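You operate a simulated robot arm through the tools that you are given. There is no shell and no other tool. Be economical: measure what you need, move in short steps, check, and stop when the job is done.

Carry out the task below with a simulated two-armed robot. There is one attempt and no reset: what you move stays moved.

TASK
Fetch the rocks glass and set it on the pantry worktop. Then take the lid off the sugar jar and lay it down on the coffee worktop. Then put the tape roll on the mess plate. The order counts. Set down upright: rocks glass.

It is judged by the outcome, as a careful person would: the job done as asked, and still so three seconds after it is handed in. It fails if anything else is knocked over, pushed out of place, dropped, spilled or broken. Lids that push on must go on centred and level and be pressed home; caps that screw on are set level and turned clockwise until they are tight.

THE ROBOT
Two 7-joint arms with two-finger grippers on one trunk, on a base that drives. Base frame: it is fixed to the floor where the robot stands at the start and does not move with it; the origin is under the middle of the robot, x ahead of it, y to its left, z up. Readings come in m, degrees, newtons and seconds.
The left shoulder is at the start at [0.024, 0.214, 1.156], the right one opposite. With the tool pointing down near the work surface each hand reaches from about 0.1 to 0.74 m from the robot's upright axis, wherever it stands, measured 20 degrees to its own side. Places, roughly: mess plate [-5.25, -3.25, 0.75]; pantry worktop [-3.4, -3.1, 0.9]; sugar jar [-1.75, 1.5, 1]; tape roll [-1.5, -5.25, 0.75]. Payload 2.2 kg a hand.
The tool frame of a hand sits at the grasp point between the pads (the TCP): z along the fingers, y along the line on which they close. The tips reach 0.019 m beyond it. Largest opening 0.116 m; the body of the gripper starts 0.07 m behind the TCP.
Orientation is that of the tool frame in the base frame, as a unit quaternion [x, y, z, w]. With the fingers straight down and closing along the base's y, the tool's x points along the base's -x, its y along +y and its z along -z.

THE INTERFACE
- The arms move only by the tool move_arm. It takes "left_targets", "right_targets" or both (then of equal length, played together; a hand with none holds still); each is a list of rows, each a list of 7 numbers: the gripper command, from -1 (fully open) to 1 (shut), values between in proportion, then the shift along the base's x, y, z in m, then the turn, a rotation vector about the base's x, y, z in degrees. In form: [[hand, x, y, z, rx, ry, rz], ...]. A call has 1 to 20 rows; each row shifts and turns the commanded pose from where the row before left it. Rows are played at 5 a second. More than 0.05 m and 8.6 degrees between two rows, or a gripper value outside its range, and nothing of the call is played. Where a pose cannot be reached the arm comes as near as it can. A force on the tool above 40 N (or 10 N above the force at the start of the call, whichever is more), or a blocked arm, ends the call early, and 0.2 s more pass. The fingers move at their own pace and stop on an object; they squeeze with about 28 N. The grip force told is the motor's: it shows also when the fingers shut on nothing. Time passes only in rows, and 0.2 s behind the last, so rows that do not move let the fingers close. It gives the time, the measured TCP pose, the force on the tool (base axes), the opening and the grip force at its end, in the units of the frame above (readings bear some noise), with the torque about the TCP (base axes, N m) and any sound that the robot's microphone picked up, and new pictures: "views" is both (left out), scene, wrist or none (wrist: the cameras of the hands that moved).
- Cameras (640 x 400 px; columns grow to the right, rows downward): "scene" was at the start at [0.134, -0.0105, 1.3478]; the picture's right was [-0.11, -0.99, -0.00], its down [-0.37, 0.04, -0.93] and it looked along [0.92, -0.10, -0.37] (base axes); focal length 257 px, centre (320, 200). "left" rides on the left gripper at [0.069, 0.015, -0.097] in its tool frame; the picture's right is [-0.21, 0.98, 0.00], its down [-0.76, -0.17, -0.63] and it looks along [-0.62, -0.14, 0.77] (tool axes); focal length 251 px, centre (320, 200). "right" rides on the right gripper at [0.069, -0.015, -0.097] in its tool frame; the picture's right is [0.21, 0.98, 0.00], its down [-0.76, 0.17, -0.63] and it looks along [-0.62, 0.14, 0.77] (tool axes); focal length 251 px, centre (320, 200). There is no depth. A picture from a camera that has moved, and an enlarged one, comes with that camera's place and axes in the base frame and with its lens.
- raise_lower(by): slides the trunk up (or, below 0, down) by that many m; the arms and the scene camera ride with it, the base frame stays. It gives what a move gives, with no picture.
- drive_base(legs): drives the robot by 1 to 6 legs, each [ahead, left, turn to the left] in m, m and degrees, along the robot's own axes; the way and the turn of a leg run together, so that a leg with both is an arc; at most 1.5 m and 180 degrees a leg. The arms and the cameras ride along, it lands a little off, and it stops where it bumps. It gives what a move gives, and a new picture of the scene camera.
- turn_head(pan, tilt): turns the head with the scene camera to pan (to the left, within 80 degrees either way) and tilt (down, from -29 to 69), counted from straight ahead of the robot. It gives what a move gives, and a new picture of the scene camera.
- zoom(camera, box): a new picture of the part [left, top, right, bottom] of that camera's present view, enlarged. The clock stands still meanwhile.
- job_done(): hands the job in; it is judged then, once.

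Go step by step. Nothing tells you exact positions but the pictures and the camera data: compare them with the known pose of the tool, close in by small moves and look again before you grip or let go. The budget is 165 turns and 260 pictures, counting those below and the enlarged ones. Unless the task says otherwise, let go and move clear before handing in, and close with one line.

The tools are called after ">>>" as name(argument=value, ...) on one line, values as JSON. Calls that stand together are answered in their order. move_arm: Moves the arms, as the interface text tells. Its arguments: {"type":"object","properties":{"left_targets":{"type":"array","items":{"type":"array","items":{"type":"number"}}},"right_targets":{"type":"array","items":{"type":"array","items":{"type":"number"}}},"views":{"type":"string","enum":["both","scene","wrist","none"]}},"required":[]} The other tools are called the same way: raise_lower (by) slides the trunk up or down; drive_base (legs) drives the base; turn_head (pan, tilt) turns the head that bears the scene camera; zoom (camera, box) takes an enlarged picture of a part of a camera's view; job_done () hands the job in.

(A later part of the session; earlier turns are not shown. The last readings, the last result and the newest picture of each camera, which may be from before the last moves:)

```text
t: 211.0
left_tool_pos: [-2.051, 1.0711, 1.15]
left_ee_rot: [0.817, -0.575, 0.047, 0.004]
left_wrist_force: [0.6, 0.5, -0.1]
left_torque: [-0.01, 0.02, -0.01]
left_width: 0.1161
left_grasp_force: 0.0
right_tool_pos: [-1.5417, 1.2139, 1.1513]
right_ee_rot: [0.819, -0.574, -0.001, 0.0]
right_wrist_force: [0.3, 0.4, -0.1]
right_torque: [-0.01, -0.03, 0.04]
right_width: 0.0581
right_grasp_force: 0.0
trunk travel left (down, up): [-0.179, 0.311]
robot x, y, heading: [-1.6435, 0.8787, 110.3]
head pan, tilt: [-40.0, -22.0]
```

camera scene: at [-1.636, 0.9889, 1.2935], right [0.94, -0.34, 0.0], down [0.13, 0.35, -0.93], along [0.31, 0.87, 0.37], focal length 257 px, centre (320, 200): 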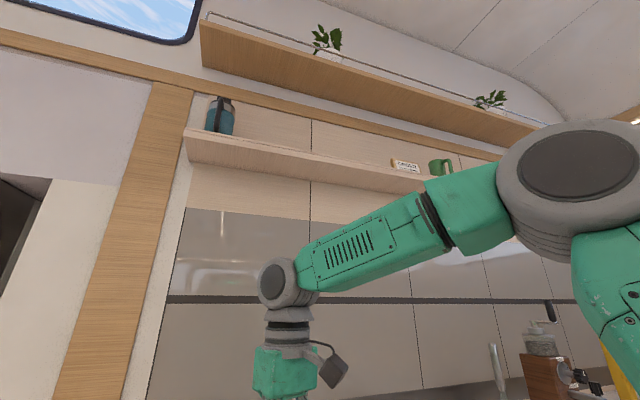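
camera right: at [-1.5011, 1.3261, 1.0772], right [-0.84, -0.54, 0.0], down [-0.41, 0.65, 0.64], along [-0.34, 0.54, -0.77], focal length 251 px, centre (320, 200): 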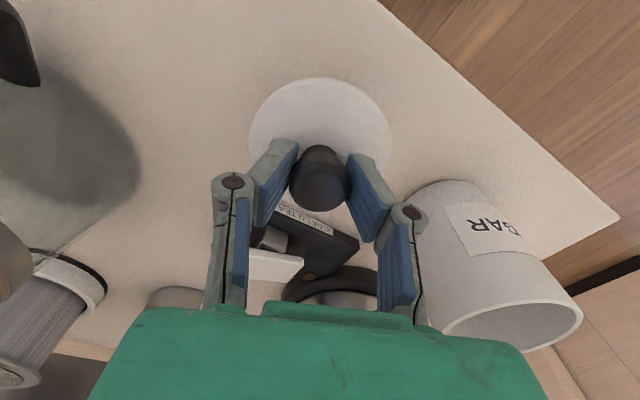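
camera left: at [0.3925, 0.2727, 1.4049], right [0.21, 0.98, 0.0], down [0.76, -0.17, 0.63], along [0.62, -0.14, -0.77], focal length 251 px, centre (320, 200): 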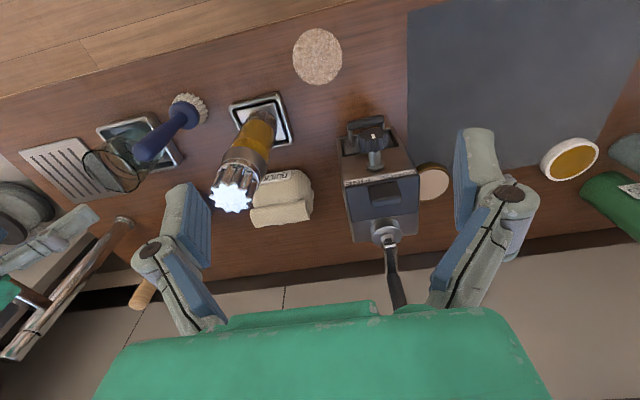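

The shelf sign reads "ORDER brown capsule", which together with kettle, presses and mill confirms this is the coffee worktop. Next is the tape roll; I drive back round the white island toward the south.

>>> turn_head(pan=0, tilt=15)

>>> drive_base(legs=[[-0.3, 0, 0], [0, 0, -110.2], [1.22, 0, 0], [0, 0, -90], [1.2, 0, 0], [1.2, 0, 0]])

```text
t: 212.1
left_tool_pos: [-2.0498, 1.0711, 1.1487]
left_ee_rot: [0.817, -0.574, 0.046, 0.005]
left_wrist_force: [-0.8, -0.2, 0.5]
left_torque: [-0.05, -0.02, -0.02]
left_width: 0.116
left_grasp_force: 0.1
right_tool_pos: [-1.5419, 1.2143, 1.1531]
right_ee_rot: [0.819, -0.573, -0.001, -0.001]
right_wrist_force: [-0.4, 0.1, 1.1]
right_torque: [0.0, -0.02, 0.0]
right_width: 0.0579
right_grasp_force: 0.0
trunk travel left (down, up): [-0.179, 0.311]
robot x, y, heading: [-1.6427, 0.8785, 110.3]
head pan, tilt: [0.0, 15.0]
camera scene: at [-1.6923, 1.0064, 1.2375], right [0.94, 0.34, 0.0], down [0.09, -0.24, -0.97], along [-0.33, 0.91, -0.26], focal length 257 px, centre (320, 200)
```

scene: 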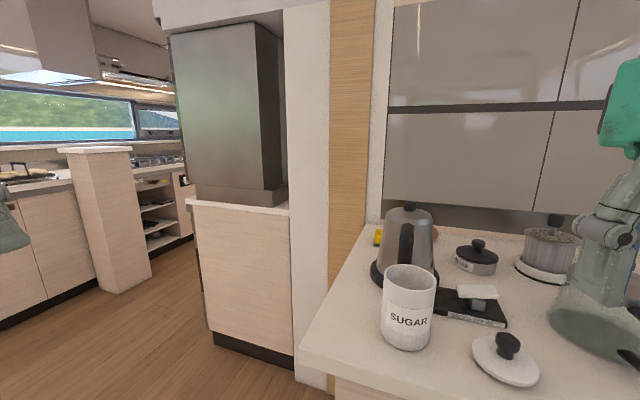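

```text
t: 239.8
left_tool_pos: [0.0016, -2.1116, 1.1496]
left_ee_rot: [0.709, 0.703, 0.014, -0.045]
left_wrist_force: [1.1, -0.4, 0.0]
left_torque: [-0.01, 0.0, -0.01]
left_width: 0.1158
left_grasp_force: 0.0
right_tool_pos: [-0.5246, -2.0689, 1.1526]
right_ee_rot: [0.708, 0.706, 0.0, 0.002]
right_wrist_force: [-0.1, 0.5, 0.2]
right_torque: [0.0, -0.01, -0.01]
right_width: 0.0579
right_grasp_force: 0.0
trunk travel left (down, up): [-0.179, 0.311]
robot x, y, heading: [-0.3126, -1.7897, -89.7]
head pan, tilt: [0.0, 15.0]
camera scene: at [-0.3129, -1.9237, 1.2374], right [-1.0, 0.0, 0.0], down [0.0, 0.26, -0.97], along [0.0, -0.97, -0.26], focal length 257 px, centre (320, 200)
```

scene: 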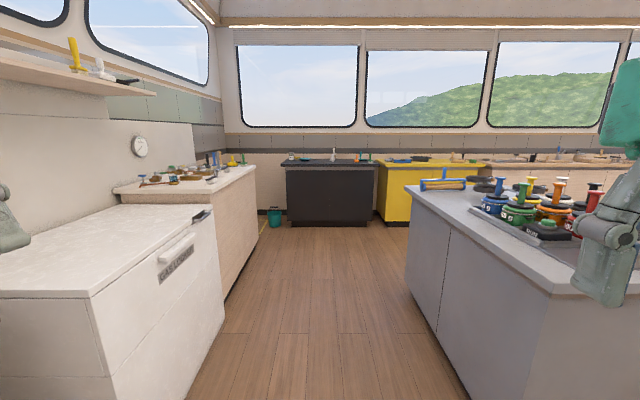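

The yellow bench ahead right should hold the tape roll. I enlarge it.

>>> zoom(camera="scene", box=[360, 140, 500, 230])

```text
4.44 times, centred on (430, 185) of scene
camera zoom: at [-0.3129, -1.9237, 1.2374], right [-1.0, 0.0, 0.0], down [0.0, 0.26, -0.97], along [0.0, -0.97, -0.26], focal length 1141 px, centre (-169, 267)
```

zoom: 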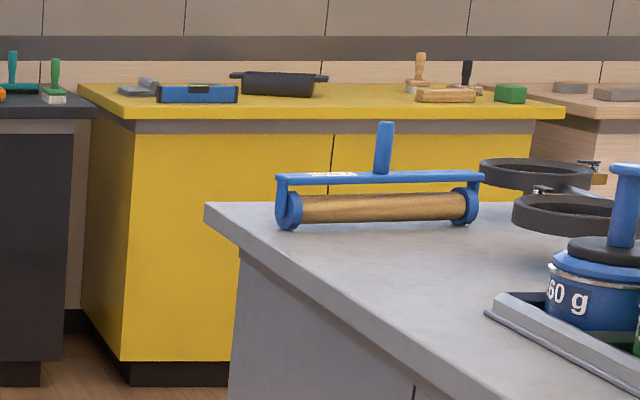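

I drive down the aisle past the grey table and west to the yellow bench.

>>> drive_base(legs=[[1.38, -0.03, -0.3], [1.38, 0, 0], [0, 0, -90], [1.1, 0, 0], [0, 0, 90]])

>>> turn_head(pan=0, tilt=30)

```text
t: 266.0
left_tool_pos: [-1.1334, -4.8486, 1.1497]
left_ee_rot: [0.708, 0.704, 0.015, -0.047]
left_wrist_force: [0.5, 0.7, 0.0]
left_torque: [-0.05, 0.01, 0.01]
left_width: 0.1161
left_grasp_force: 0.0
right_tool_pos: [-1.6609, -4.8087, 1.1532]
right_ee_rot: [0.707, 0.707, 0.0, 0.001]
right_wrist_force: [0.1, 0.1, 0.3]
right_torque: [0.0, 0.04, 0.01]
right_width: 0.0578
right_grasp_force: 0.1
trunk travel left (down, up): [-0.179, 0.311]
robot x, y, heading: [-1.4521, -4.529, -90.0]
head pan, tilt: [0.0, 15.0]
camera scene: at [-1.4488, -4.6647, 1.2374], right [-1.0, 0.0, 0.0], down [0.0, 0.26, -0.97], along [0.0, -0.97, -0.26], focal length 257 px, centre (320, 200)
```

scene: 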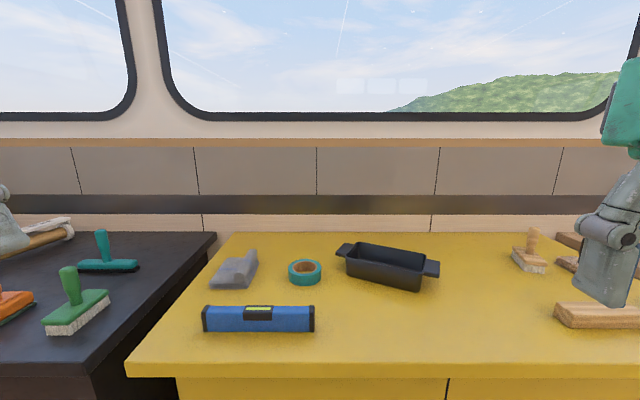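

```text
t: 266.8
left_tool_pos: [-1.1334, -4.8498, 1.149]
left_ee_rot: [0.708, 0.705, 0.014, -0.047]
left_wrist_force: [0.0, -0.6, 0.0]
left_torque: [-0.03, 0.04, 0.02]
left_width: 0.1159
left_grasp_force: 0.1
right_tool_pos: [-1.6593, -4.8072, 1.1525]
right_ee_rot: [0.708, 0.706, -0.001, 0.002]
right_wrist_force: [0.3, -0.8, -0.2]
right_torque: [0.02, -0.03, 0.01]
right_width: 0.0579
right_grasp_force: 0.0
trunk travel left (down, up): [-0.179, 0.311]
robot x, y, heading: [-1.4506, -4.5317, -89.7]
head pan, tilt: [0.0, 30.0]
camera scene: at [-1.4488, -4.6617, 1.2133], right [-1.0, 0.0, 0.0], down [0.0, 0.5, -0.87], along [0.0, -0.87, -0.5], focal length 257 px, centre (320, 200)
```

scene: 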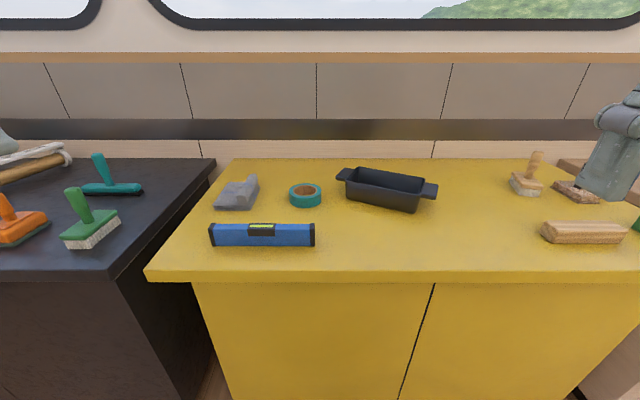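

The teal tape roll sits on the yellow bench near (-1.40, -5.35). I step closer and a little right so that the left hand can reach it, then view it from the wrist.

>>> drive_base(legs=[[0.06, -0.2, 0], [0.06, 0, 0]])

>>> move_arm(left_targets=[[-1, 0, 0, 0, 0, 0, 0], [-1, 0, 0, 0, 0, 0, 0], [-1, 0, 0, 0, 0, 0, 0], [-1, 0, 0, 0, 0, 0, 0], [-1, 0, 0, 0, 0, 0, 0], [-1, 0, 0, 0, 0, 0, 0], [-1, 0, 0, 0, 0, 0, 0], [-1, 0, 0, 0, 0, 0, 0], [-1, 0, 0, 0, 0, 0, 0], [-1, 0, 0, 0, 0, 0, 0], [-1, 0, 0, 0, 0, 0, 0], [-1, 0, 0, 0, 0, 0, 0]])

```text
t: 269.0
left_tool_pos: [-1.3295, -4.9718, 1.1482]
left_ee_rot: [0.709, 0.704, 0.013, -0.048]
left_wrist_force: [0.3, 0.4, -0.3]
left_torque: [0.08, 0.0, -0.01]
left_width: 0.1159
left_grasp_force: 0.0
right_tool_pos: [-1.856, -4.9287, 1.1525]
right_ee_rot: [0.708, 0.706, -0.002, 0.001]
right_wrist_force: [-0.6, -0.3, -0.1]
right_torque: [0.09, 0.01, -0.04]
right_width: 0.0579
right_grasp_force: 0.1
trunk travel left (down, up): [-0.179, 0.311]
robot x, y, heading: [-1.6465, -4.6523, -89.7]
head pan, tilt: [0.0, 30.0]
camera scene: at [-1.6445, -4.7833, 1.2131], right [-1.0, 0.0, 0.0], down [0.0, 0.5, -0.86], along [0.0, -0.86, -0.5], focal length 257 px, centre (320, 200)
```

scene: 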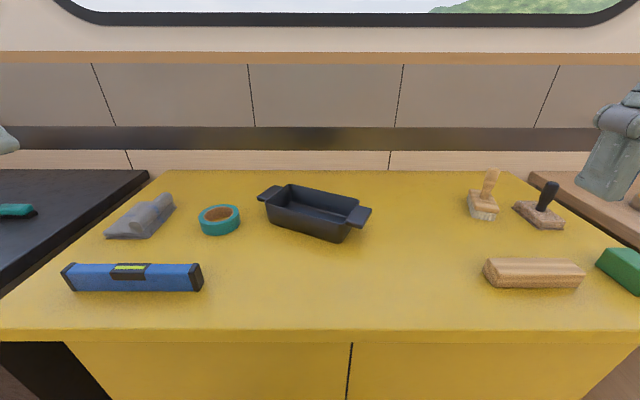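

```text
t: 271.6
left_tool_pos: [-1.3316, -4.969, 1.1481]
left_ee_rot: [0.708, 0.704, 0.015, -0.047]
left_wrist_force: [1.3, -0.5, 0.3]
left_torque: [0.0, 0.02, -0.01]
left_width: 0.1159
left_grasp_force: 0.0
right_tool_pos: [-1.859, -4.9288, 1.153]
right_ee_rot: [0.708, 0.706, -0.001, 0.002]
right_wrist_force: [-0.3, -0.8, -0.1]
right_torque: [0.02, -0.01, 0.0]
right_width: 0.058
right_grasp_force: 0.0
trunk travel left (down, up): [-0.179, 0.311]
robot x, y, heading: [-1.6465, -4.654, -89.7]
head pan, tilt: [0.0, 30.0]
camera scene: at [-1.6476, -4.7822, 1.2132], right [-1.0, 0.0, 0.0], down [0.0, 0.5, -0.86], along [0.0, -0.86, -0.5], focal length 257 px, centre (320, 200)
camera left: at [-1.3114, -4.9106, 1.2507], right [0.97, -0.22, -0.06], down [-0.14, -0.81, 0.57], along [-0.17, -0.55, -0.82], focal length 251 px, centre (320, 200)
```

scene: 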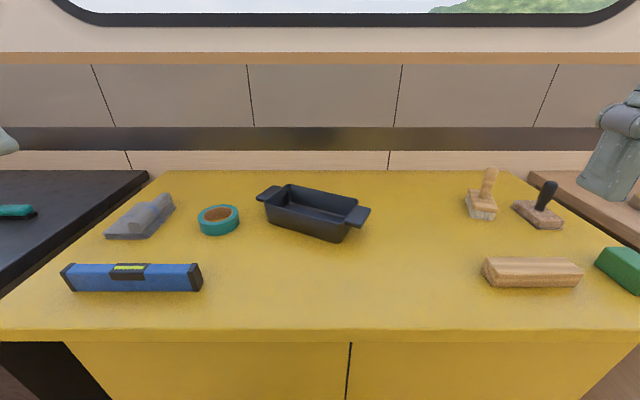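
left: 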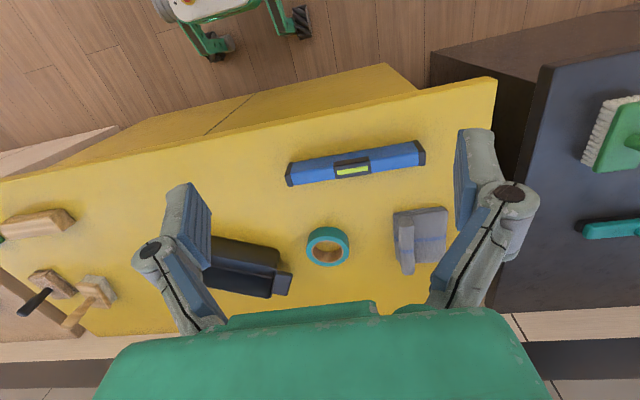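

Triangulating gives the roll's centre at (-1.403, -5.294, 0.86), about 97 mm across. I will grip its ring wall on the +x side with one finger in the hole; I straighten the left hand and bring it above.

>>> move_arm(left_targets=[[-0.3, 0, -0.02, 0, -2.5, -1.3, 0], [0.1, 0, -0.03, 0, -2.5, -1.3, 0], [0.1, -0.01, -0.04, 0, 0, 0, 0], [0.1, -0.01, -0.045, 0, 0, 0, 0], [0.1, -0.012, -0.045, 0, 0, 0, 0], [0.1, 0, -0.045, 0, 0, 0, 0], [0.1, 0, -0.04, -0.02, 0, 0, 0], [0.1, 0, -0.04, -0.02, 0, 0, 0], [0.1, 0, -0.02, -0.03, 0, 0, 0], [0.1, 0, 0, -0.04, 0, 0, 0], [0.1, 0, 0, -0.04, 0, 0, 0], [0.1, 0, 0, 0, 0, 0, 0]])

```text
t: 274.2
left_tool_pos: [-1.3653, -5.2946, 1.0]
left_ee_rot: [0.709, 0.706, -0.001, 0.002]
left_wrist_force: [0.6, -0.2, 0.0]
left_torque: [-0.02, -0.04, 0.0]
left_width: 0.0525
left_grasp_force: 0.0
right_tool_pos: [-1.8606, -4.9271, 1.1521]
right_ee_rot: [0.708, 0.706, -0.001, 0.003]
right_wrist_force: [-0.5, 0.1, 0.4]
right_torque: [0.01, 0.01, 0.03]
right_width: 0.0579
right_grasp_force: 0.0
trunk travel left (down, up): [-0.179, 0.311]
robot x, y, heading: [-1.6491, -4.6537, -89.6]
head pan, tilt: [0.0, 30.0]
camera scene: at [-1.649, -4.7834, 1.2131], right [-1.0, 0.0, 0.0], down [0.0, 0.5, -0.86], along [0.0, -0.86, -0.5], focal length 257 px, centre (320, 200)
camera left: at [-1.3489, -5.2263, 1.0969], right [0.98, -0.22, 0.0], down [-0.17, -0.75, 0.64], along [-0.14, -0.62, -0.77], focal length 251 px, centre (320, 200)
```

scene: 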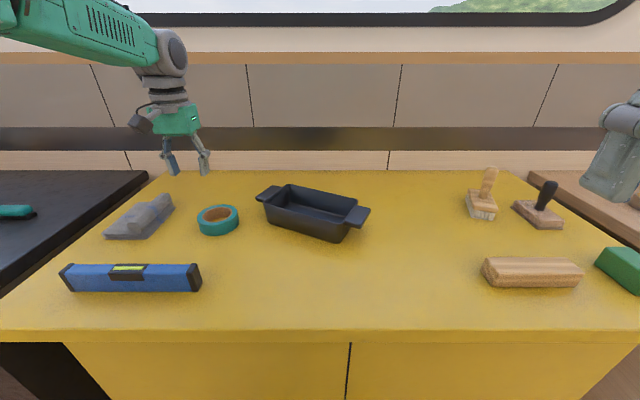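
left: 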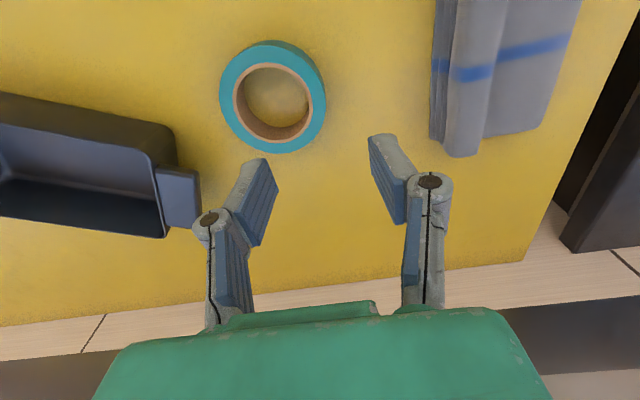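

The hand is well placed over the right wall of the ring (wall about 12 mm thick). I lower to just above it and check.

>>> move_arm(left_targets=[[0.1, 0, 0.002, -0.04, 0, 0, 0], [0.1, 0, 0, -0.04, 0, 0, 0], [0.1, 0, 0, 0, 0, 0, 0]], views="wrist")

>>> zoom(camera="scene", box=[140, 140, 300, 260])

```text
t: 275.0
left_tool_pos: [-1.3648, -5.2924, 0.9204]
left_ee_rot: [0.709, 0.705, -0.001, 0.001]
left_wrist_force: [0.2, -0.1, 0.5]
left_torque: [-0.03, 0.02, -0.02]
left_width: 0.0521
left_grasp_force: 0.1
right_tool_pos: [-1.8604, -4.9284, 1.1528]
right_ee_rot: [0.708, 0.707, 0.0, 0.002]
right_wrist_force: [-0.2, 0.6, 0.1]
right_torque: [0.01, 0.04, 0.0]
right_width: 0.058
right_grasp_force: 0.0
trunk travel left (down, up): [-0.179, 0.311]
robot x, y, heading: [-1.6471, -4.65, -89.7]
head pan, tilt: [0.0, 30.0]
camera left: at [-1.3487, -5.2244, 1.017], right [0.98, -0.22, 0.0], down [-0.17, -0.75, 0.64], along [-0.14, -0.62, -0.77], focal length 251 px, centre (320, 200)
```

left: 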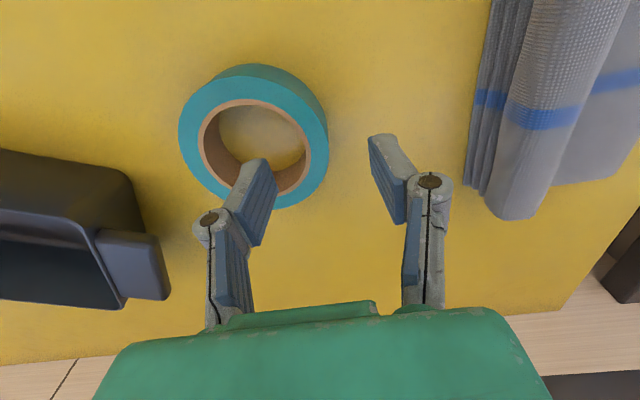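

```text
3.33 times, centred on (220, 200) of scene
camera zoom: at [-1.649, -4.7837, 1.2131], right [-1.0, 0.0, 0.0], down [0.0, 0.5, -0.86], along [0.0, -0.86, -0.5], focal length 856 px, centre (653, 200)
```

zoom: 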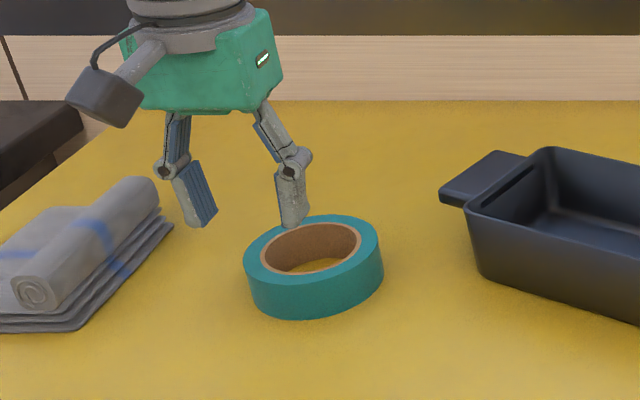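

Aligned on the wall; the tape top is about z = 0.868. I lower the fingers around it.

>>> move_arm(left_targets=[[0.1, 0, 0.001, -0.02, 0, 0, 0], [0.1, 0, 0, -0.015, 0, 0, 0], [0.1, 0, 0, -0.012, 0, 0, 0], [0.1, 0, 0, 0, 0, 0, 0]], views="wrist")

>>> zoom(camera="scene", box=[140, 140, 300, 260])

```text
t: 276.0
left_tool_pos: [-1.3646, -5.2913, 0.8733]
left_ee_rot: [0.709, 0.705, -0.001, 0.003]
left_wrist_force: [-0.3, 0.5, -0.2]
left_torque: [0.0, 0.0, 0.01]
left_width: 0.0521
left_grasp_force: 0.1
right_tool_pos: [-1.8609, -4.9271, 1.1531]
right_ee_rot: [0.708, 0.707, -0.001, 0.003]
right_wrist_force: [0.5, 0.9, 1.0]
right_torque: [-0.02, 0.0, -0.01]
right_width: 0.0579
right_grasp_force: 0.1
trunk travel left (down, up): [-0.179, 0.311]
robot x, y, heading: [-1.6483, -4.6499, -89.9]
head pan, tilt: [0.0, 30.0]
camera left: at [-1.3485, -5.2231, 0.9699], right [0.98, -0.22, 0.0], down [-0.17, -0.75, 0.63], along [-0.14, -0.62, -0.77], focal length 251 px, centre (320, 200)
```

left: 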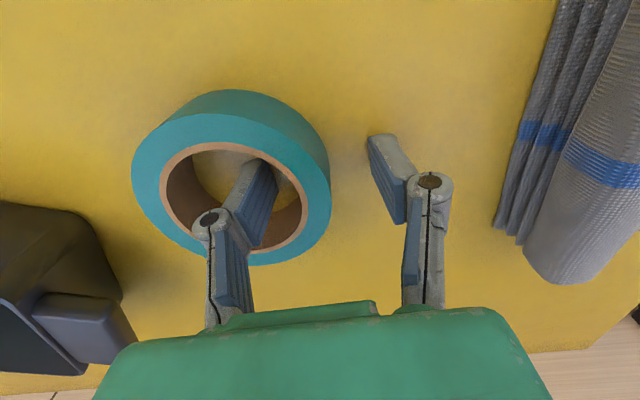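

```text
3.33 times, centred on (220, 200) of scene
camera zoom: at [-1.6491, -4.7839, 1.2131], right [-1.0, 0.0, 0.0], down [0.0, 0.5, -0.86], along [0.0, -0.86, -0.5], focal length 856 px, centre (653, 200)
```

zoom: 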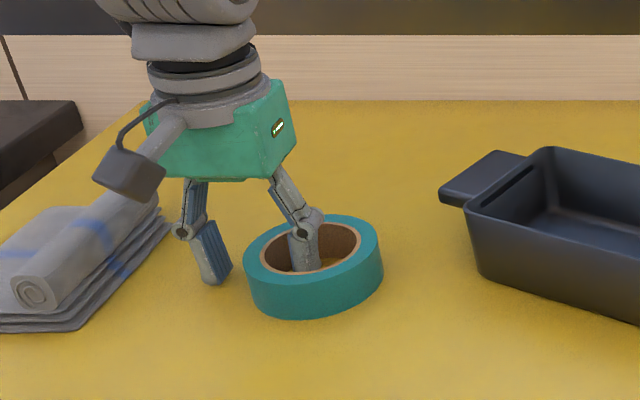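

One finger is in the hole, the other outside. I lower 5 mm more and close.

>>> move_arm(left_targets=[[0.1, 0, 0, -0.005, 0, 0, 0], [0.3, 0, 0, 0, 0, 0, 0], [0.6, 0, 0, 0, 0, 0, 0], [1, 0, 0, 0, 0, 0, 0], [1, 0, 0, 0, 0, 0, 0]], views="none")

>>> move_arm(left_targets=[[1, 0, 0, 0.01, 0, 0, 0], [1, 0, 0, 0.02, 0, 0, 0], [1, 0, 0, 0.03, 0, 0, 0], [1, 0, 0, 0.04, 0, 0, 0], [1, 0, 0, 0, 0, 0, 0]], views="both")

```text
t: 277.2
left_tool_pos: [-1.3641, -5.2907, 0.8704]
left_ee_rot: [0.709, 0.705, -0.002, 0.003]
left_wrist_force: [6.4, -3.9, 20.4]
left_torque: [0.22, -0.15, -0.05]
left_width: 0.019
left_grasp_force: 27.9
right_tool_pos: [-1.8602, -4.9273, 1.1536]
right_ee_rot: [0.708, 0.706, -0.001, 0.004]
right_wrist_force: [-0.4, -0.5, -0.1]
right_torque: [0.0, 0.02, -0.05]
right_width: 0.0581
right_grasp_force: 0.0
trunk travel left (down, up): [-0.179, 0.311]
robot x, y, heading: [-1.6457, -4.6526, -90.0]
head pan, tilt: [0.0, 30.0]
```

```text
t: 278.4
left_tool_pos: [-1.3653, -5.293, 0.9669]
left_ee_rot: [0.709, 0.705, 0.0, 0.001]
left_wrist_force: [0.1, 0.7, -0.9]
left_torque: [0.03, -0.01, 0.0]
left_width: 0.0192
left_grasp_force: 28.4
right_tool_pos: [-1.86, -4.9283, 1.1523]
right_ee_rot: [0.708, 0.706, 0.0, 0.002]
right_wrist_force: [0.8, 0.0, 0.4]
right_torque: [0.03, 0.02, 0.0]
right_width: 0.0579
right_grasp_force: 0.0
trunk travel left (down, up): [-0.179, 0.311]
robot x, y, heading: [-1.6477, -4.6545, -89.8]
head pan, tilt: [0.0, 30.0]
camera scene: at [-1.6492, -4.7847, 1.2129], right [-1.0, 0.0, 0.0], down [0.0, 0.5, -0.86], along [0.0, -0.86, -0.5], focal length 257 px, centre (320, 200)
camera left: at [-1.349, -5.224, 1.0644], right [0.98, -0.22, 0.0], down [-0.17, -0.76, 0.63], along [-0.14, -0.62, -0.77], focal length 251 px, centre (320, 200)
```

scene: 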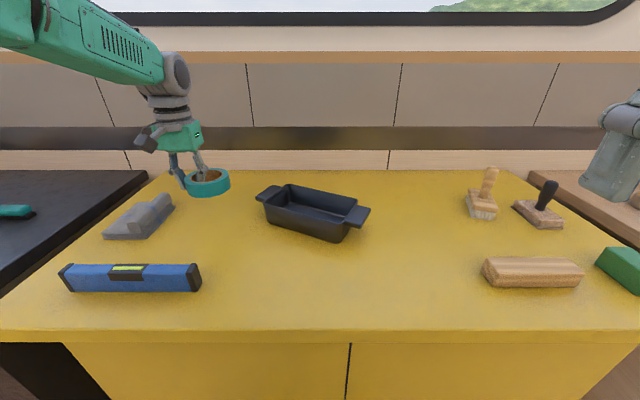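
left: 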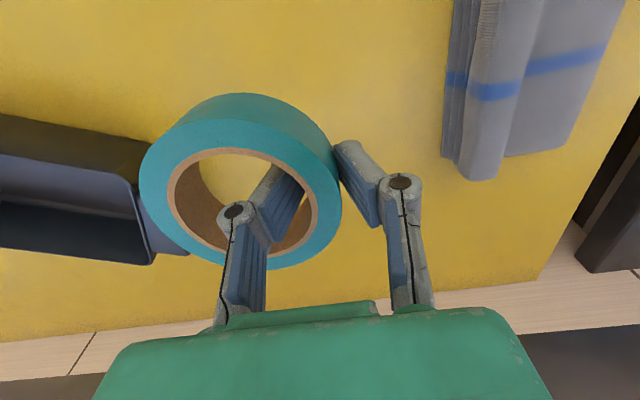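

The tape roll is held firmly and hangs level. I raise it and draw it in for driving.

>>> move_arm(left_targets=[[1, 0, 0, 0.04, 0, 0, 0], [1, 0, 0, 0.04, 0, 0, 0], [1, 0, 0.02, 0.04, 0, 0, 0], [1, 0, 0.04, 0.02, 0, 0, 0], [1, 0, 0.045, 0, 0, 0, 0], [1, 0, 0.045, 0, 0, 0, 0], [1, 0, 0.045, 0, 0, 0, 0], [1, 0, 0.045, 0, 0, 0, 0], [1, 0, 0.045, 0, 0, 0, 0], [1, 0, 0.03, 0, 0, 0, 0], [1, 0, 0, 0, 0, 0, 0]], views="none")

>>> turn_head(pan=0, tilt=18)

>>> drive_base(legs=[[-0.2, 0, 0], [0, 0, -90]])

```text
t: 280.8
left_tool_pos: [-1.3715, -4.9758, 1.1089]
left_ee_rot: [0.709, 0.705, 0.001, 0.002]
left_wrist_force: [0.3, 0.0, -0.5]
left_torque: [0.03, -0.08, -0.02]
left_width: 0.0186
left_grasp_force: 28.8
right_tool_pos: [-1.8658, -4.9285, 1.1521]
right_ee_rot: [0.708, 0.706, 0.001, 0.004]
right_wrist_force: [-0.4, -0.7, -0.4]
right_torque: [0.0, -0.04, 0.0]
right_width: 0.058
right_grasp_force: 0.1
trunk travel left (down, up): [-0.179, 0.311]
robot x, y, heading: [-1.647, -4.6488, -89.8]
head pan, tilt: [0.0, 30.0]
```

```text
t: 281.5
left_tool_pos: [-1.3677, -4.9759, 1.1093]
left_ee_rot: [0.709, 0.705, 0.0, 0.003]
left_wrist_force: [0.3, -0.8, -1.2]
left_torque: [0.0, -0.03, 0.05]
left_width: 0.0189
left_grasp_force: 28.6
right_tool_pos: [-1.862, -4.9275, 1.1527]
right_ee_rot: [0.708, 0.706, 0.0, 0.004]
right_wrist_force: [-0.5, 0.3, -0.6]
right_torque: [-0.02, -0.03, 0.0]
right_width: 0.0581
right_grasp_force: 0.0
trunk travel left (down, up): [-0.179, 0.311]
robot x, y, heading: [-1.6451, -4.6522, -89.8]
head pan, tilt: [0.0, 18.0]
camera scene: at [-1.6505, -4.7852, 1.2324], right [-1.0, 0.0, 0.0], down [0.0, 0.31, -0.95], along [0.0, -0.95, -0.31], focal length 257 px, centre (320, 200)
```

scene: 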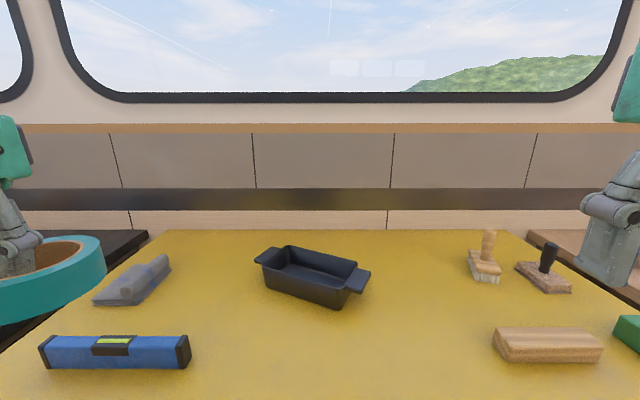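

```text
t: 286.9
left_tool_pos: [-1.9759, -4.7299, 1.1079]
left_ee_rot: [1.0, -0.008, -0.002, -0.001]
left_wrist_force: [-1.3, 0.0, -0.5]
left_torque: [-0.05, -0.01, 0.02]
left_width: 0.0191
left_grasp_force: 28.0
right_tool_pos: [-1.9218, -4.2341, 1.1543]
right_ee_rot: [1.0, -0.005, -0.003, 0.002]
right_wrist_force: [0.0, 0.4, 0.1]
right_torque: [-0.02, 0.0, -0.05]
right_width: 0.058
right_grasp_force: 0.0
trunk travel left (down, up): [-0.179, 0.311]
robot x, y, heading: [-1.6455, -4.4502, 179.6]
head pan, tilt: [0.0, 18.0]
camera scene: at [-1.7834, -4.4492, 1.2325], right [0.01, 1.0, 0.0], down [0.31, 0.0, -0.95], along [-0.95, 0.01, -0.31], focal length 257 px, centre (320, 200)
```

scene: 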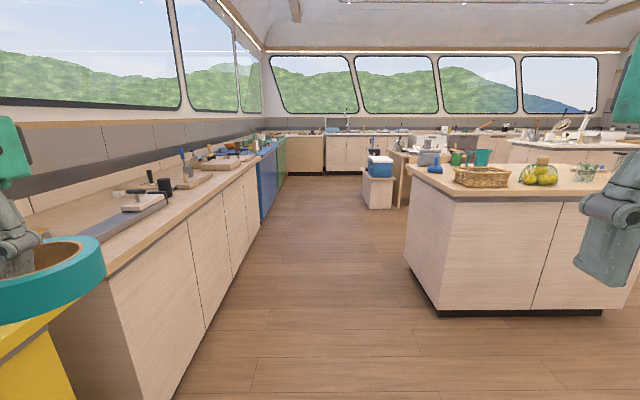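

The corridor is clear. I drive west past the pantry island and look toward the mess table.

>>> drive_base(legs=[[1.3, 0, 0], [1.25, 0, 0]])

>>> turn_head(pan=-55, tilt=22)

```text
t: 299.5
left_tool_pos: [-4.5545, -4.6922, 1.108]
left_ee_rot: [1.0, -0.01, -0.002, 0.0]
left_wrist_force: [-0.4, 0.0, -0.7]
left_torque: [-0.04, -0.02, 0.01]
left_width: 0.0189
left_grasp_force: 27.8
right_tool_pos: [-4.4969, -4.1982, 1.1543]
right_ee_rot: [1.0, -0.009, -0.003, 0.001]
right_wrist_force: [-0.4, 0.1, 0.2]
right_torque: [-0.01, 0.02, -0.02]
right_width: 0.0578
right_grasp_force: 0.1
trunk travel left (down, up): [-0.179, 0.311]
robot x, y, heading: [-4.2293, -4.4115, 179.1]
head pan, tilt: [0.0, 18.0]
camera scene: at [-4.362, -4.4129, 1.2325], right [0.01, 1.0, 0.0], down [0.31, 0.0, -0.95], along [-0.95, 0.01, -0.31], focal length 257 px, centre (320, 200)
```

scene: 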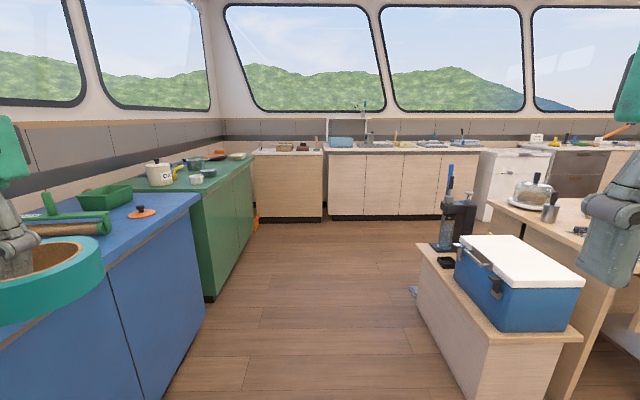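

```text
t: 300.8
left_tool_pos: [-4.5521, -4.6926, 1.1085]
left_ee_rot: [1.0, -0.012, -0.003, 0.0]
left_wrist_force: [0.1, 0.1, -0.3]
left_torque: [0.0, 0.01, -0.01]
left_width: 0.0189
left_grasp_force: 28.3
right_tool_pos: [-4.4972, -4.1985, 1.1525]
right_ee_rot: [1.0, -0.01, -0.003, 0.002]
right_wrist_force: [-0.2, -0.2, 0.0]
right_torque: [0.04, 0.0, 0.03]
right_width: 0.0582
right_grasp_force: 0.1
trunk travel left (down, up): [-0.179, 0.311]
robot x, y, heading: [-4.229, -4.4137, 179.0]
head pan, tilt: [-55.0, 22.0]
camera scene: at [-4.3206, -4.3377, 1.2261], right [0.83, 0.56, 0.0], down [0.21, -0.31, -0.93], along [-0.52, 0.77, -0.38], focal length 257 px, centre (320, 200)
```

scene: 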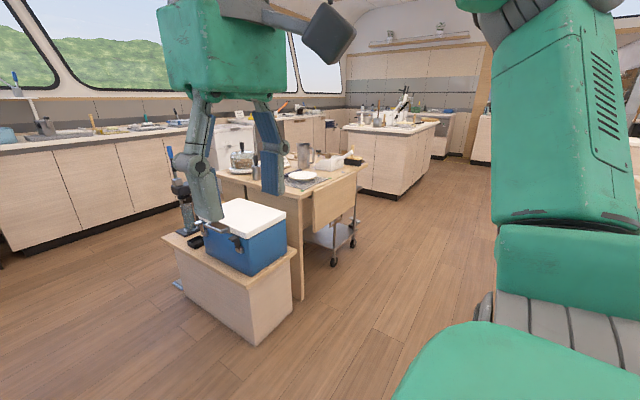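

I see a small folding table with a white plate. I enlarge it.

>>> zoom(camera="scene", box=[210, 130, 380, 250])

```text
3.33 times, centred on (295, 190) of scene
camera zoom: at [-4.3206, -4.3377, 1.2261], right [0.83, 0.56, 0.0], down [0.21, -0.31, -0.93], along [-0.52, 0.77, -0.38], focal length 856 px, centre (403, 233)
```

zoom: 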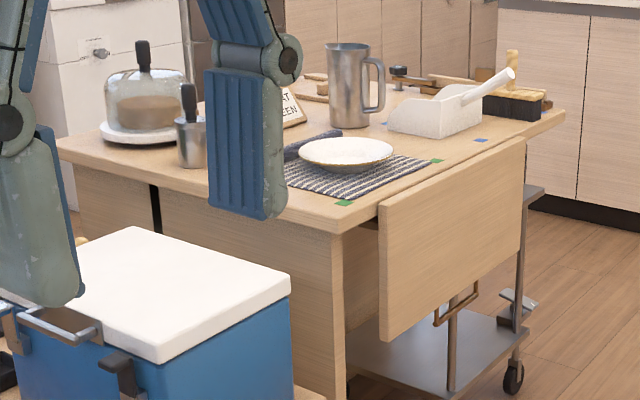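

The plate lies on a placemat near (-5.2, -3.2), by the table's east edge at about x = -5.03. I drive to stand east of it, facing west.

>>> drive_base(legs=[[0.22, 0, 0], [0, 0, -89], [0.7, 0, 0], [0.68, 0, 0], [0, 0, 90]])

>>> turn_head(pan=5, tilt=30)

```text
t: 316.8
left_tool_pos: [-4.792, -3.3152, 1.1085]
left_ee_rot: [1.0, 0.001, -0.003, 0.0]
left_wrist_force: [-1.1, 0.6, -0.4]
left_torque: [-0.04, 0.01, 0.0]
left_width: 0.019
left_grasp_force: 28.1
right_tool_pos: [-4.7462, -2.8193, 1.1528]
right_ee_rot: [1.0, 0.002, -0.004, 0.002]
right_wrist_force: [-0.6, 0.7, 0.0]
right_torque: [-0.03, 0.0, 0.02]
right_width: 0.0579
right_grasp_force: 0.1
trunk travel left (down, up): [-0.179, 0.311]
robot x, y, heading: [-4.4705, -3.0275, -179.5]
head pan, tilt: [-55.0, 22.0]
camera scene: at [-4.5672, -2.9549, 1.2261], right [0.81, 0.58, 0.0], down [0.22, -0.3, -0.93], along [-0.54, 0.75, -0.38], focal length 257 px, centre (320, 200)
```

scene: 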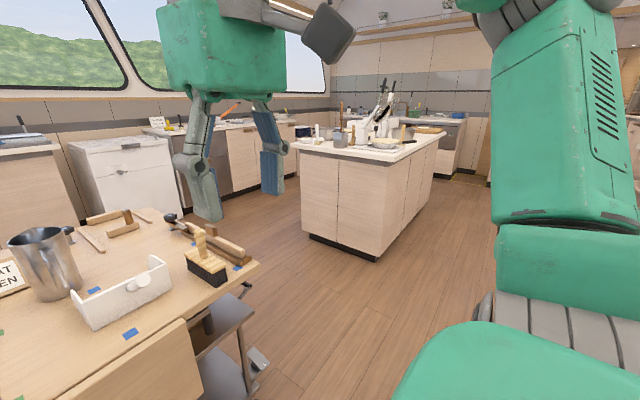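

```text
t: 318.1
left_tool_pos: [-4.7902, -3.3144, 1.1088]
left_ee_rot: [1.0, 0.001, -0.003, 0.001]
left_wrist_force: [-0.2, -0.1, -1.5]
left_torque: [-0.04, -0.02, 0.04]
left_width: 0.019
left_grasp_force: 28.4
right_tool_pos: [-4.7454, -2.8214, 1.154]
right_ee_rot: [1.0, 0.003, -0.004, 0.002]
right_wrist_force: [-0.1, 0.1, 1.1]
right_torque: [0.0, 0.0, -0.02]
right_width: 0.0577
right_grasp_force: 0.1
trunk travel left (down, up): [-0.179, 0.311]
robot x, y, heading: [-4.4708, -3.03, -179.1]
head pan, tilt: [5.0, 30.0]
camera scene: at [-4.6033, -3.0392, 1.2132], right [-0.1, 1.0, 0.0], down [0.5, 0.05, -0.86], along [-0.86, -0.08, -0.5], focal length 257 px, centre (320, 200)
```

scene: 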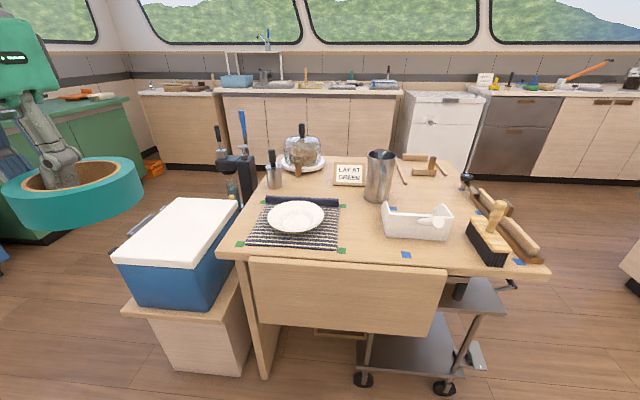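

The plate is at about (-5.236, -3.168), rim z ≈ 0.78, 175 mm across. I step 0.2 m closer.

>>> drive_base(legs=[[0.1, 0, 0], [0.1, 0, -0.9]])

>>> move_arm(left_targets=[[1, 0, 0, 0, 0, 0, 0], [1, 0, 0, 0, 0, 0, 0], [1, 0, 0, 0, 0, 0, 0], [1, 0, 0, 0, 0, 0, 0], [1, 0, 0, 0, 0, 0, 0], [1, 0, 0, 0, 0, 0, 0]], views="wrist")

>>> zoom(camera="scene", box=[200, 160, 400, 310])

```text
t: 320.0
left_tool_pos: [-4.9945, -3.3107, 1.1083]
left_ee_rot: [1.0, -0.008, -0.002, -0.001]
left_wrist_force: [0.7, -0.6, 0.3]
left_torque: [-0.01, -0.06, -0.01]
left_width: 0.0189
left_grasp_force: 28.2
right_tool_pos: [-4.9417, -2.8181, 1.1528]
right_ee_rot: [1.0, -0.006, -0.004, 0.002]
right_wrist_force: [-0.5, 0.7, -0.1]
right_torque: [0.04, -0.02, 0.0]
right_width: 0.058
right_grasp_force: 0.1
trunk travel left (down, up): [-0.179, 0.311]
robot x, y, heading: [-4.6705, -3.0336, 179.6]
head pan, tilt: [5.0, 30.0]
camera scene: at [-4.8034, -3.0384, 1.2131], right [-0.08, 1.0, 0.0], down [0.5, 0.04, -0.86], along [-0.86, -0.07, -0.5], focal length 257 px, centre (320, 200)
```

scene: 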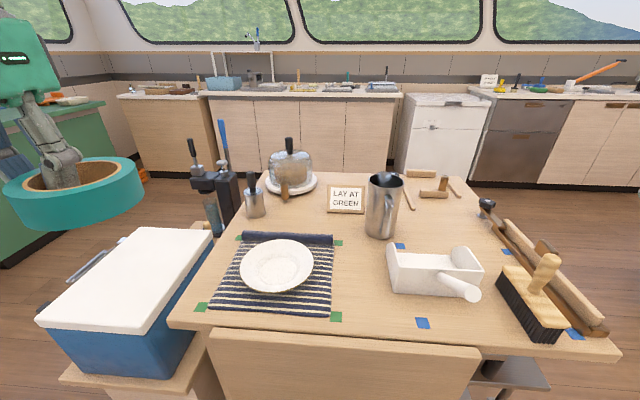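

```text
t: 321.4
left_tool_pos: [-4.9927, -3.3135, 1.1091]
left_ee_rot: [1.0, -0.007, -0.004, 0.0]
left_wrist_force: [0.0, -0.3, -0.7]
left_torque: [-0.03, 0.0, 0.0]
left_width: 0.0189
left_grasp_force: 27.9
right_tool_pos: [-4.9401, -2.818, 1.1536]
right_ee_rot: [1.0, -0.005, -0.005, 0.002]
right_wrist_force: [-0.4, 0.4, -0.4]
right_torque: [0.0, 0.03, 0.02]
right_width: 0.0581
right_grasp_force: 0.0
trunk travel left (down, up): [-0.179, 0.311]
robot x, y, heading: [-4.6672, -3.0296, 179.4]
head pan, tilt: [5.0, 30.0]
camera left: at [-4.9227, -3.3287, 1.2057], right [-0.23, -0.97, 0.0], down [-0.75, 0.18, 0.64], along [-0.62, 0.14, -0.77], focal length 251 px, centre (320, 200)
```

left: 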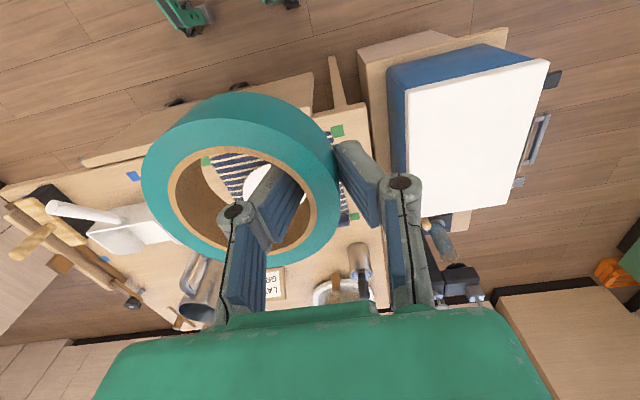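

```text
2.67 times, centred on (300, 235) of scene
camera zoom: at [-4.8026, -3.0384, 1.2132], right [-0.08, 1.0, 0.0], down [0.5, 0.04, -0.86], along [-0.86, -0.07, -0.5], focal length 684 px, centre (373, 107)
```

zoom: 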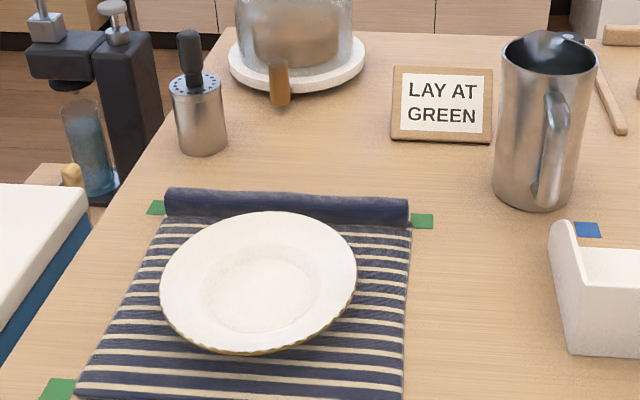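

Plate centre refined to (-5.23, -3.174). I bring the roll over it (roll centre is 43 mm to +y of the TCP) and lower partway.

>>> move_arm(left_targets=[[1, -0.04, 0.015, 0, 0, 0, 0], [1, -0.045, 0.018, 0, 0, 0, 0], [1, -0.045, 0.018, 0, 0, 0, 0], [1, -0.045, 0.018, 0, 0, 0, 0], [1, -0.04, 0.018, 0, 0, 0, 0], [1, -0.022, 0.01, -0.03, 0, 0, 0], [1, 0, 0, -0.045, 0, 0, 0], [1, 0, 0, -0.045, 0, 0, 0], [1, 0, 0, -0.045, 0, 0, 0], [1, 0, 0, -0.04, 0, 0, 0], [1, 0, 0, 0, 0, 0, 0]])

>>> zoom(camera="scene", box=[200, 160, 400, 310])

```text
t: 323.8
left_tool_pos: [-5.2283, -3.2131, 0.9048]
left_ee_rot: [1.0, -0.007, -0.004, 0.001]
left_wrist_force: [-0.8, -0.1, -1.1]
left_torque: [-0.03, -0.01, 0.0]
left_width: 0.0189
left_grasp_force: 28.4
right_tool_pos: [-4.9397, -2.8161, 1.1535]
right_ee_rot: [1.0, -0.005, -0.004, 0.002]
right_wrist_force: [0.1, 0.5, -0.5]
right_torque: [-0.01, -0.01, -0.01]
right_width: 0.0578
right_grasp_force: 0.1
trunk travel left (down, up): [-0.179, 0.311]
robot x, y, heading: [-4.6713, -3.0332, 179.6]
head pan, tilt: [5.0, 30.0]
camera scene: at [-4.8037, -3.0365, 1.2132], right [-0.08, 1.0, 0.0], down [0.5, 0.04, -0.86], along [-0.86, -0.07, -0.5], focal length 257 px, centre (320, 200)
camera left: at [-5.1596, -3.2302, 1.0019], right [-0.23, -0.97, 0.0], down [-0.75, 0.18, 0.64], along [-0.62, 0.14, -0.77], focal length 251 px, centre (320, 200)
```

scene: 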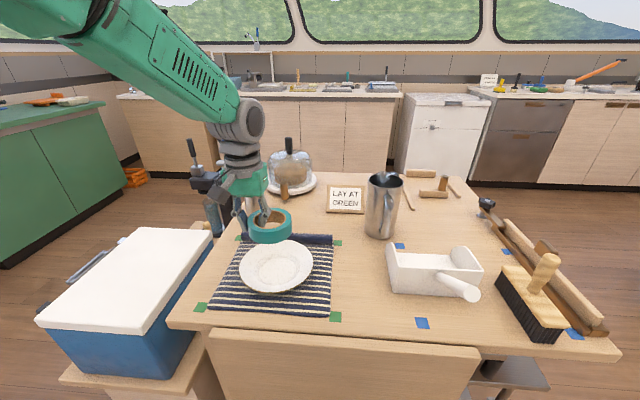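
left: 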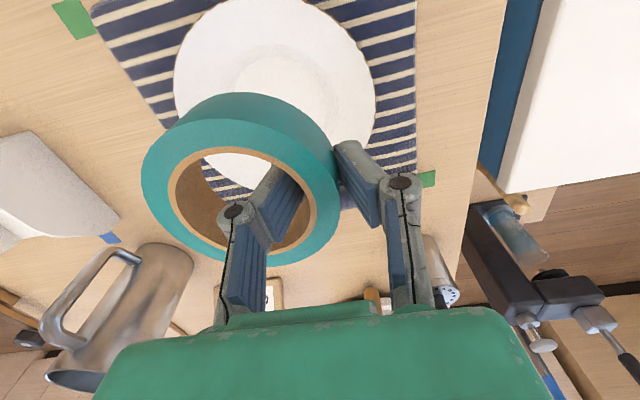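

```text
2.67 times, centred on (300, 235) of scene
camera zoom: at [-4.8037, -3.0365, 1.2132], right [-0.08, 1.0, 0.0], down [0.5, 0.04, -0.86], along [-0.86, -0.07, -0.5], focal length 684 px, centre (373, 107)
```

zoom: 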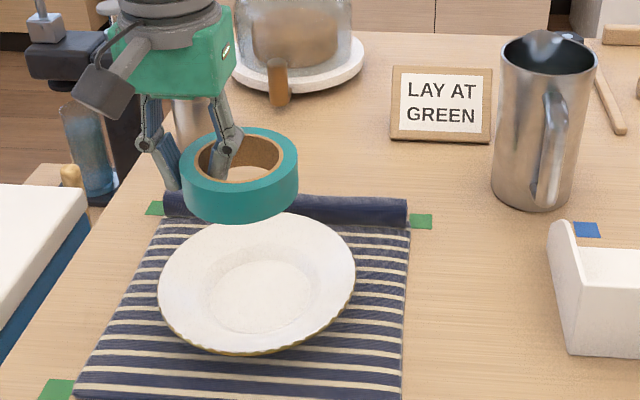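

The roll's centre (-5.232, -3.176) matches the plate's. I lower further and check.

>>> move_arm(left_targets=[[1, 0, 0, -0.03, 0, 0, 0], [1, 0, 0, -0.03, 0, 0, 0], [1, 0, 0, -0.012, 0, 0, 0], [1, 0, 0, 0, 0, 0, 0]], views="wrist")

>>> zoom(camera="scene", box=[200, 180, 360, 300])

```text
t: 324.8
left_tool_pos: [-5.2295, -3.2117, 0.8305]
left_ee_rot: [1.0, -0.007, -0.002, 0.001]
left_wrist_force: [-0.7, 0.5, -0.8]
left_torque: [0.02, 0.02, 0.02]
left_width: 0.0188
left_grasp_force: 27.6
right_tool_pos: [-4.9407, -2.8159, 1.1538]
right_ee_rot: [1.0, -0.005, -0.005, 0.002]
right_wrist_force: [-0.6, 0.1, -0.4]
right_torque: [-0.03, -0.03, 0.0]
right_width: 0.0579
right_grasp_force: 0.0
trunk travel left (down, up): [-0.179, 0.311]
robot x, y, heading: [-4.6749, -3.0325, 179.6]
head pan, tilt: [5.0, 30.0]
camera left: at [-5.1595, -3.2295, 0.9289], right [-0.23, -0.97, 0.0], down [-0.75, 0.18, 0.64], along [-0.62, 0.14, -0.77], focal length 251 px, centre (320, 200)
```

left: 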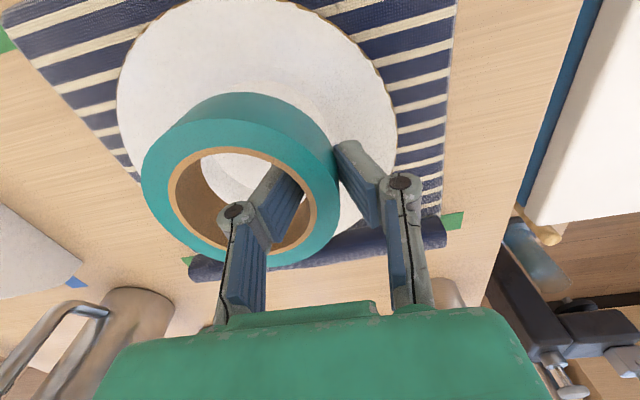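

```text
3.33 times, centred on (280, 240) of scene
camera zoom: at [-4.8042, -3.0364, 1.2131], right [-0.08, 1.0, 0.0], down [0.5, 0.04, -0.86], along [-0.86, -0.07, -0.5], focal length 856 px, centre (453, 67)
```

zoom: 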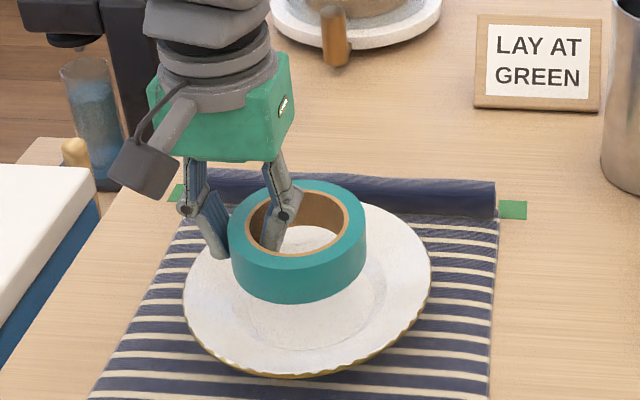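

Well centred over the plate. I lower in small steps to contact.

>>> move_arm(left_targets=[[1, 0.002, 0, -0.01, 0, 0, 0], [1, 0, 0, -0.006, 0, 0, 0], [1, 0, 0, -0.005, 0, 0, 0], [1, 0, 0, 0, 0, 0, 0]], views="none")

>>> zoom(camera="scene", box=[200, 180, 360, 300])

```text
t: 325.8
left_tool_pos: [-5.2272, -3.2123, 0.8116]
left_ee_rot: [1.0, -0.007, -0.004, 0.001]
left_wrist_force: [0.0, 0.1, -2.0]
left_torque: [-0.05, 0.01, -0.02]
left_width: 0.0189
left_grasp_force: 28.1
right_tool_pos: [-4.9404, -2.8172, 1.155]
right_ee_rot: [1.0, -0.005, -0.004, 0.002]
right_wrist_force: [0.9, 0.0, -0.1]
right_torque: [-0.03, -0.01, -0.01]
right_width: 0.058
right_grasp_force: 0.1
trunk travel left (down, up): [-0.179, 0.311]
robot x, y, heading: [-4.6694, -3.0348, 179.5]
head pan, tilt: [5.0, 30.0]
```

```text
3.33 times, centred on (280, 240) of scene
camera zoom: at [-4.8042, -3.0364, 1.2131], right [-0.08, 1.0, 0.0], down [0.5, 0.04, -0.86], along [-0.86, -0.07, -0.5], focal length 856 px, centre (453, 67)
```

zoom: 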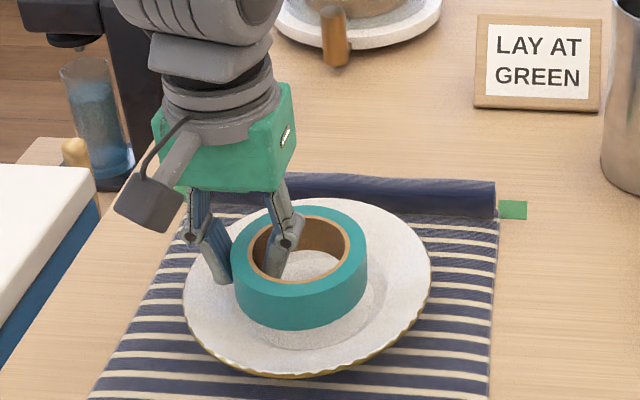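

>>> move_arm(left_targets=[[1, 0, 0.005, -0.004, 0, 0, 0], [1, 0, 0, -0.004, 0, 0, 0], [1, 0, 0, 0, 0, 0, 0]], views="none")

>>> move_arm(left_targets=[[1, 0, 0, -0.003, 0, 0, 0], [1, 0, 0, 0, 0, 0, 0]], views="none")

>>> zoom(camera="scene", box=[200, 180, 360, 300])

```text
t: 326.6
left_tool_pos: [-5.2272, -3.2089, 0.8031]
left_ee_rot: [1.0, -0.007, -0.004, 0.001]
left_wrist_force: [0.0, -0.6, -0.2]
left_torque: [-0.04, -0.02, -0.02]
left_width: 0.0189
left_grasp_force: 28.5
right_tool_pos: [-4.9403, -2.8159, 1.1546]
right_ee_rot: [1.0, -0.004, -0.005, 0.002]
right_wrist_force: [-0.6, 0.4, 0.6]
right_torque: [0.01, 0.02, 0.01]
right_width: 0.058
right_grasp_force: 0.1
trunk travel left (down, up): [-0.179, 0.311]
robot x, y, heading: [-4.6726, -3.031, 179.4]
head pan, tilt: [5.0, 30.0]
```

```text
t: 327.2
left_tool_pos: [-5.2274, -3.2076, 0.8005]
left_ee_rot: [1.0, -0.007, -0.004, 0.0]
left_wrist_force: [0.1, -0.5, -1.8]
left_torque: [-0.04, -0.02, -0.02]
left_width: 0.0191
left_grasp_force: 27.5
right_tool_pos: [-4.9404, -2.8151, 1.1537]
right_ee_rot: [1.0, -0.005, -0.005, 0.001]
right_wrist_force: [0.3, -0.4, 0.9]
right_torque: [-0.01, -0.03, 0.03]
right_width: 0.0579
right_grasp_force: 0.1
trunk travel left (down, up): [-0.179, 0.311]
robot x, y, heading: [-4.6681, -3.0334, 179.8]
head pan, tilt: [5.0, 30.0]
```

```text
3.33 times, centred on (280, 240) of scene
camera zoom: at [-4.8042, -3.0363, 1.213], right [-0.08, 1.0, 0.0], down [0.5, 0.04, -0.86], along [-0.86, -0.07, -0.5], focal length 856 px, centre (453, 67)
```

zoom: 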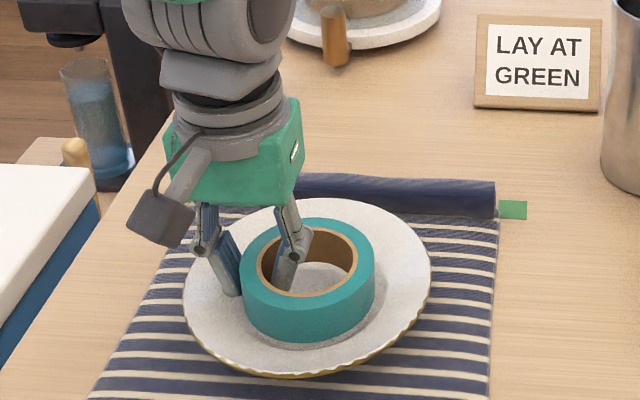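

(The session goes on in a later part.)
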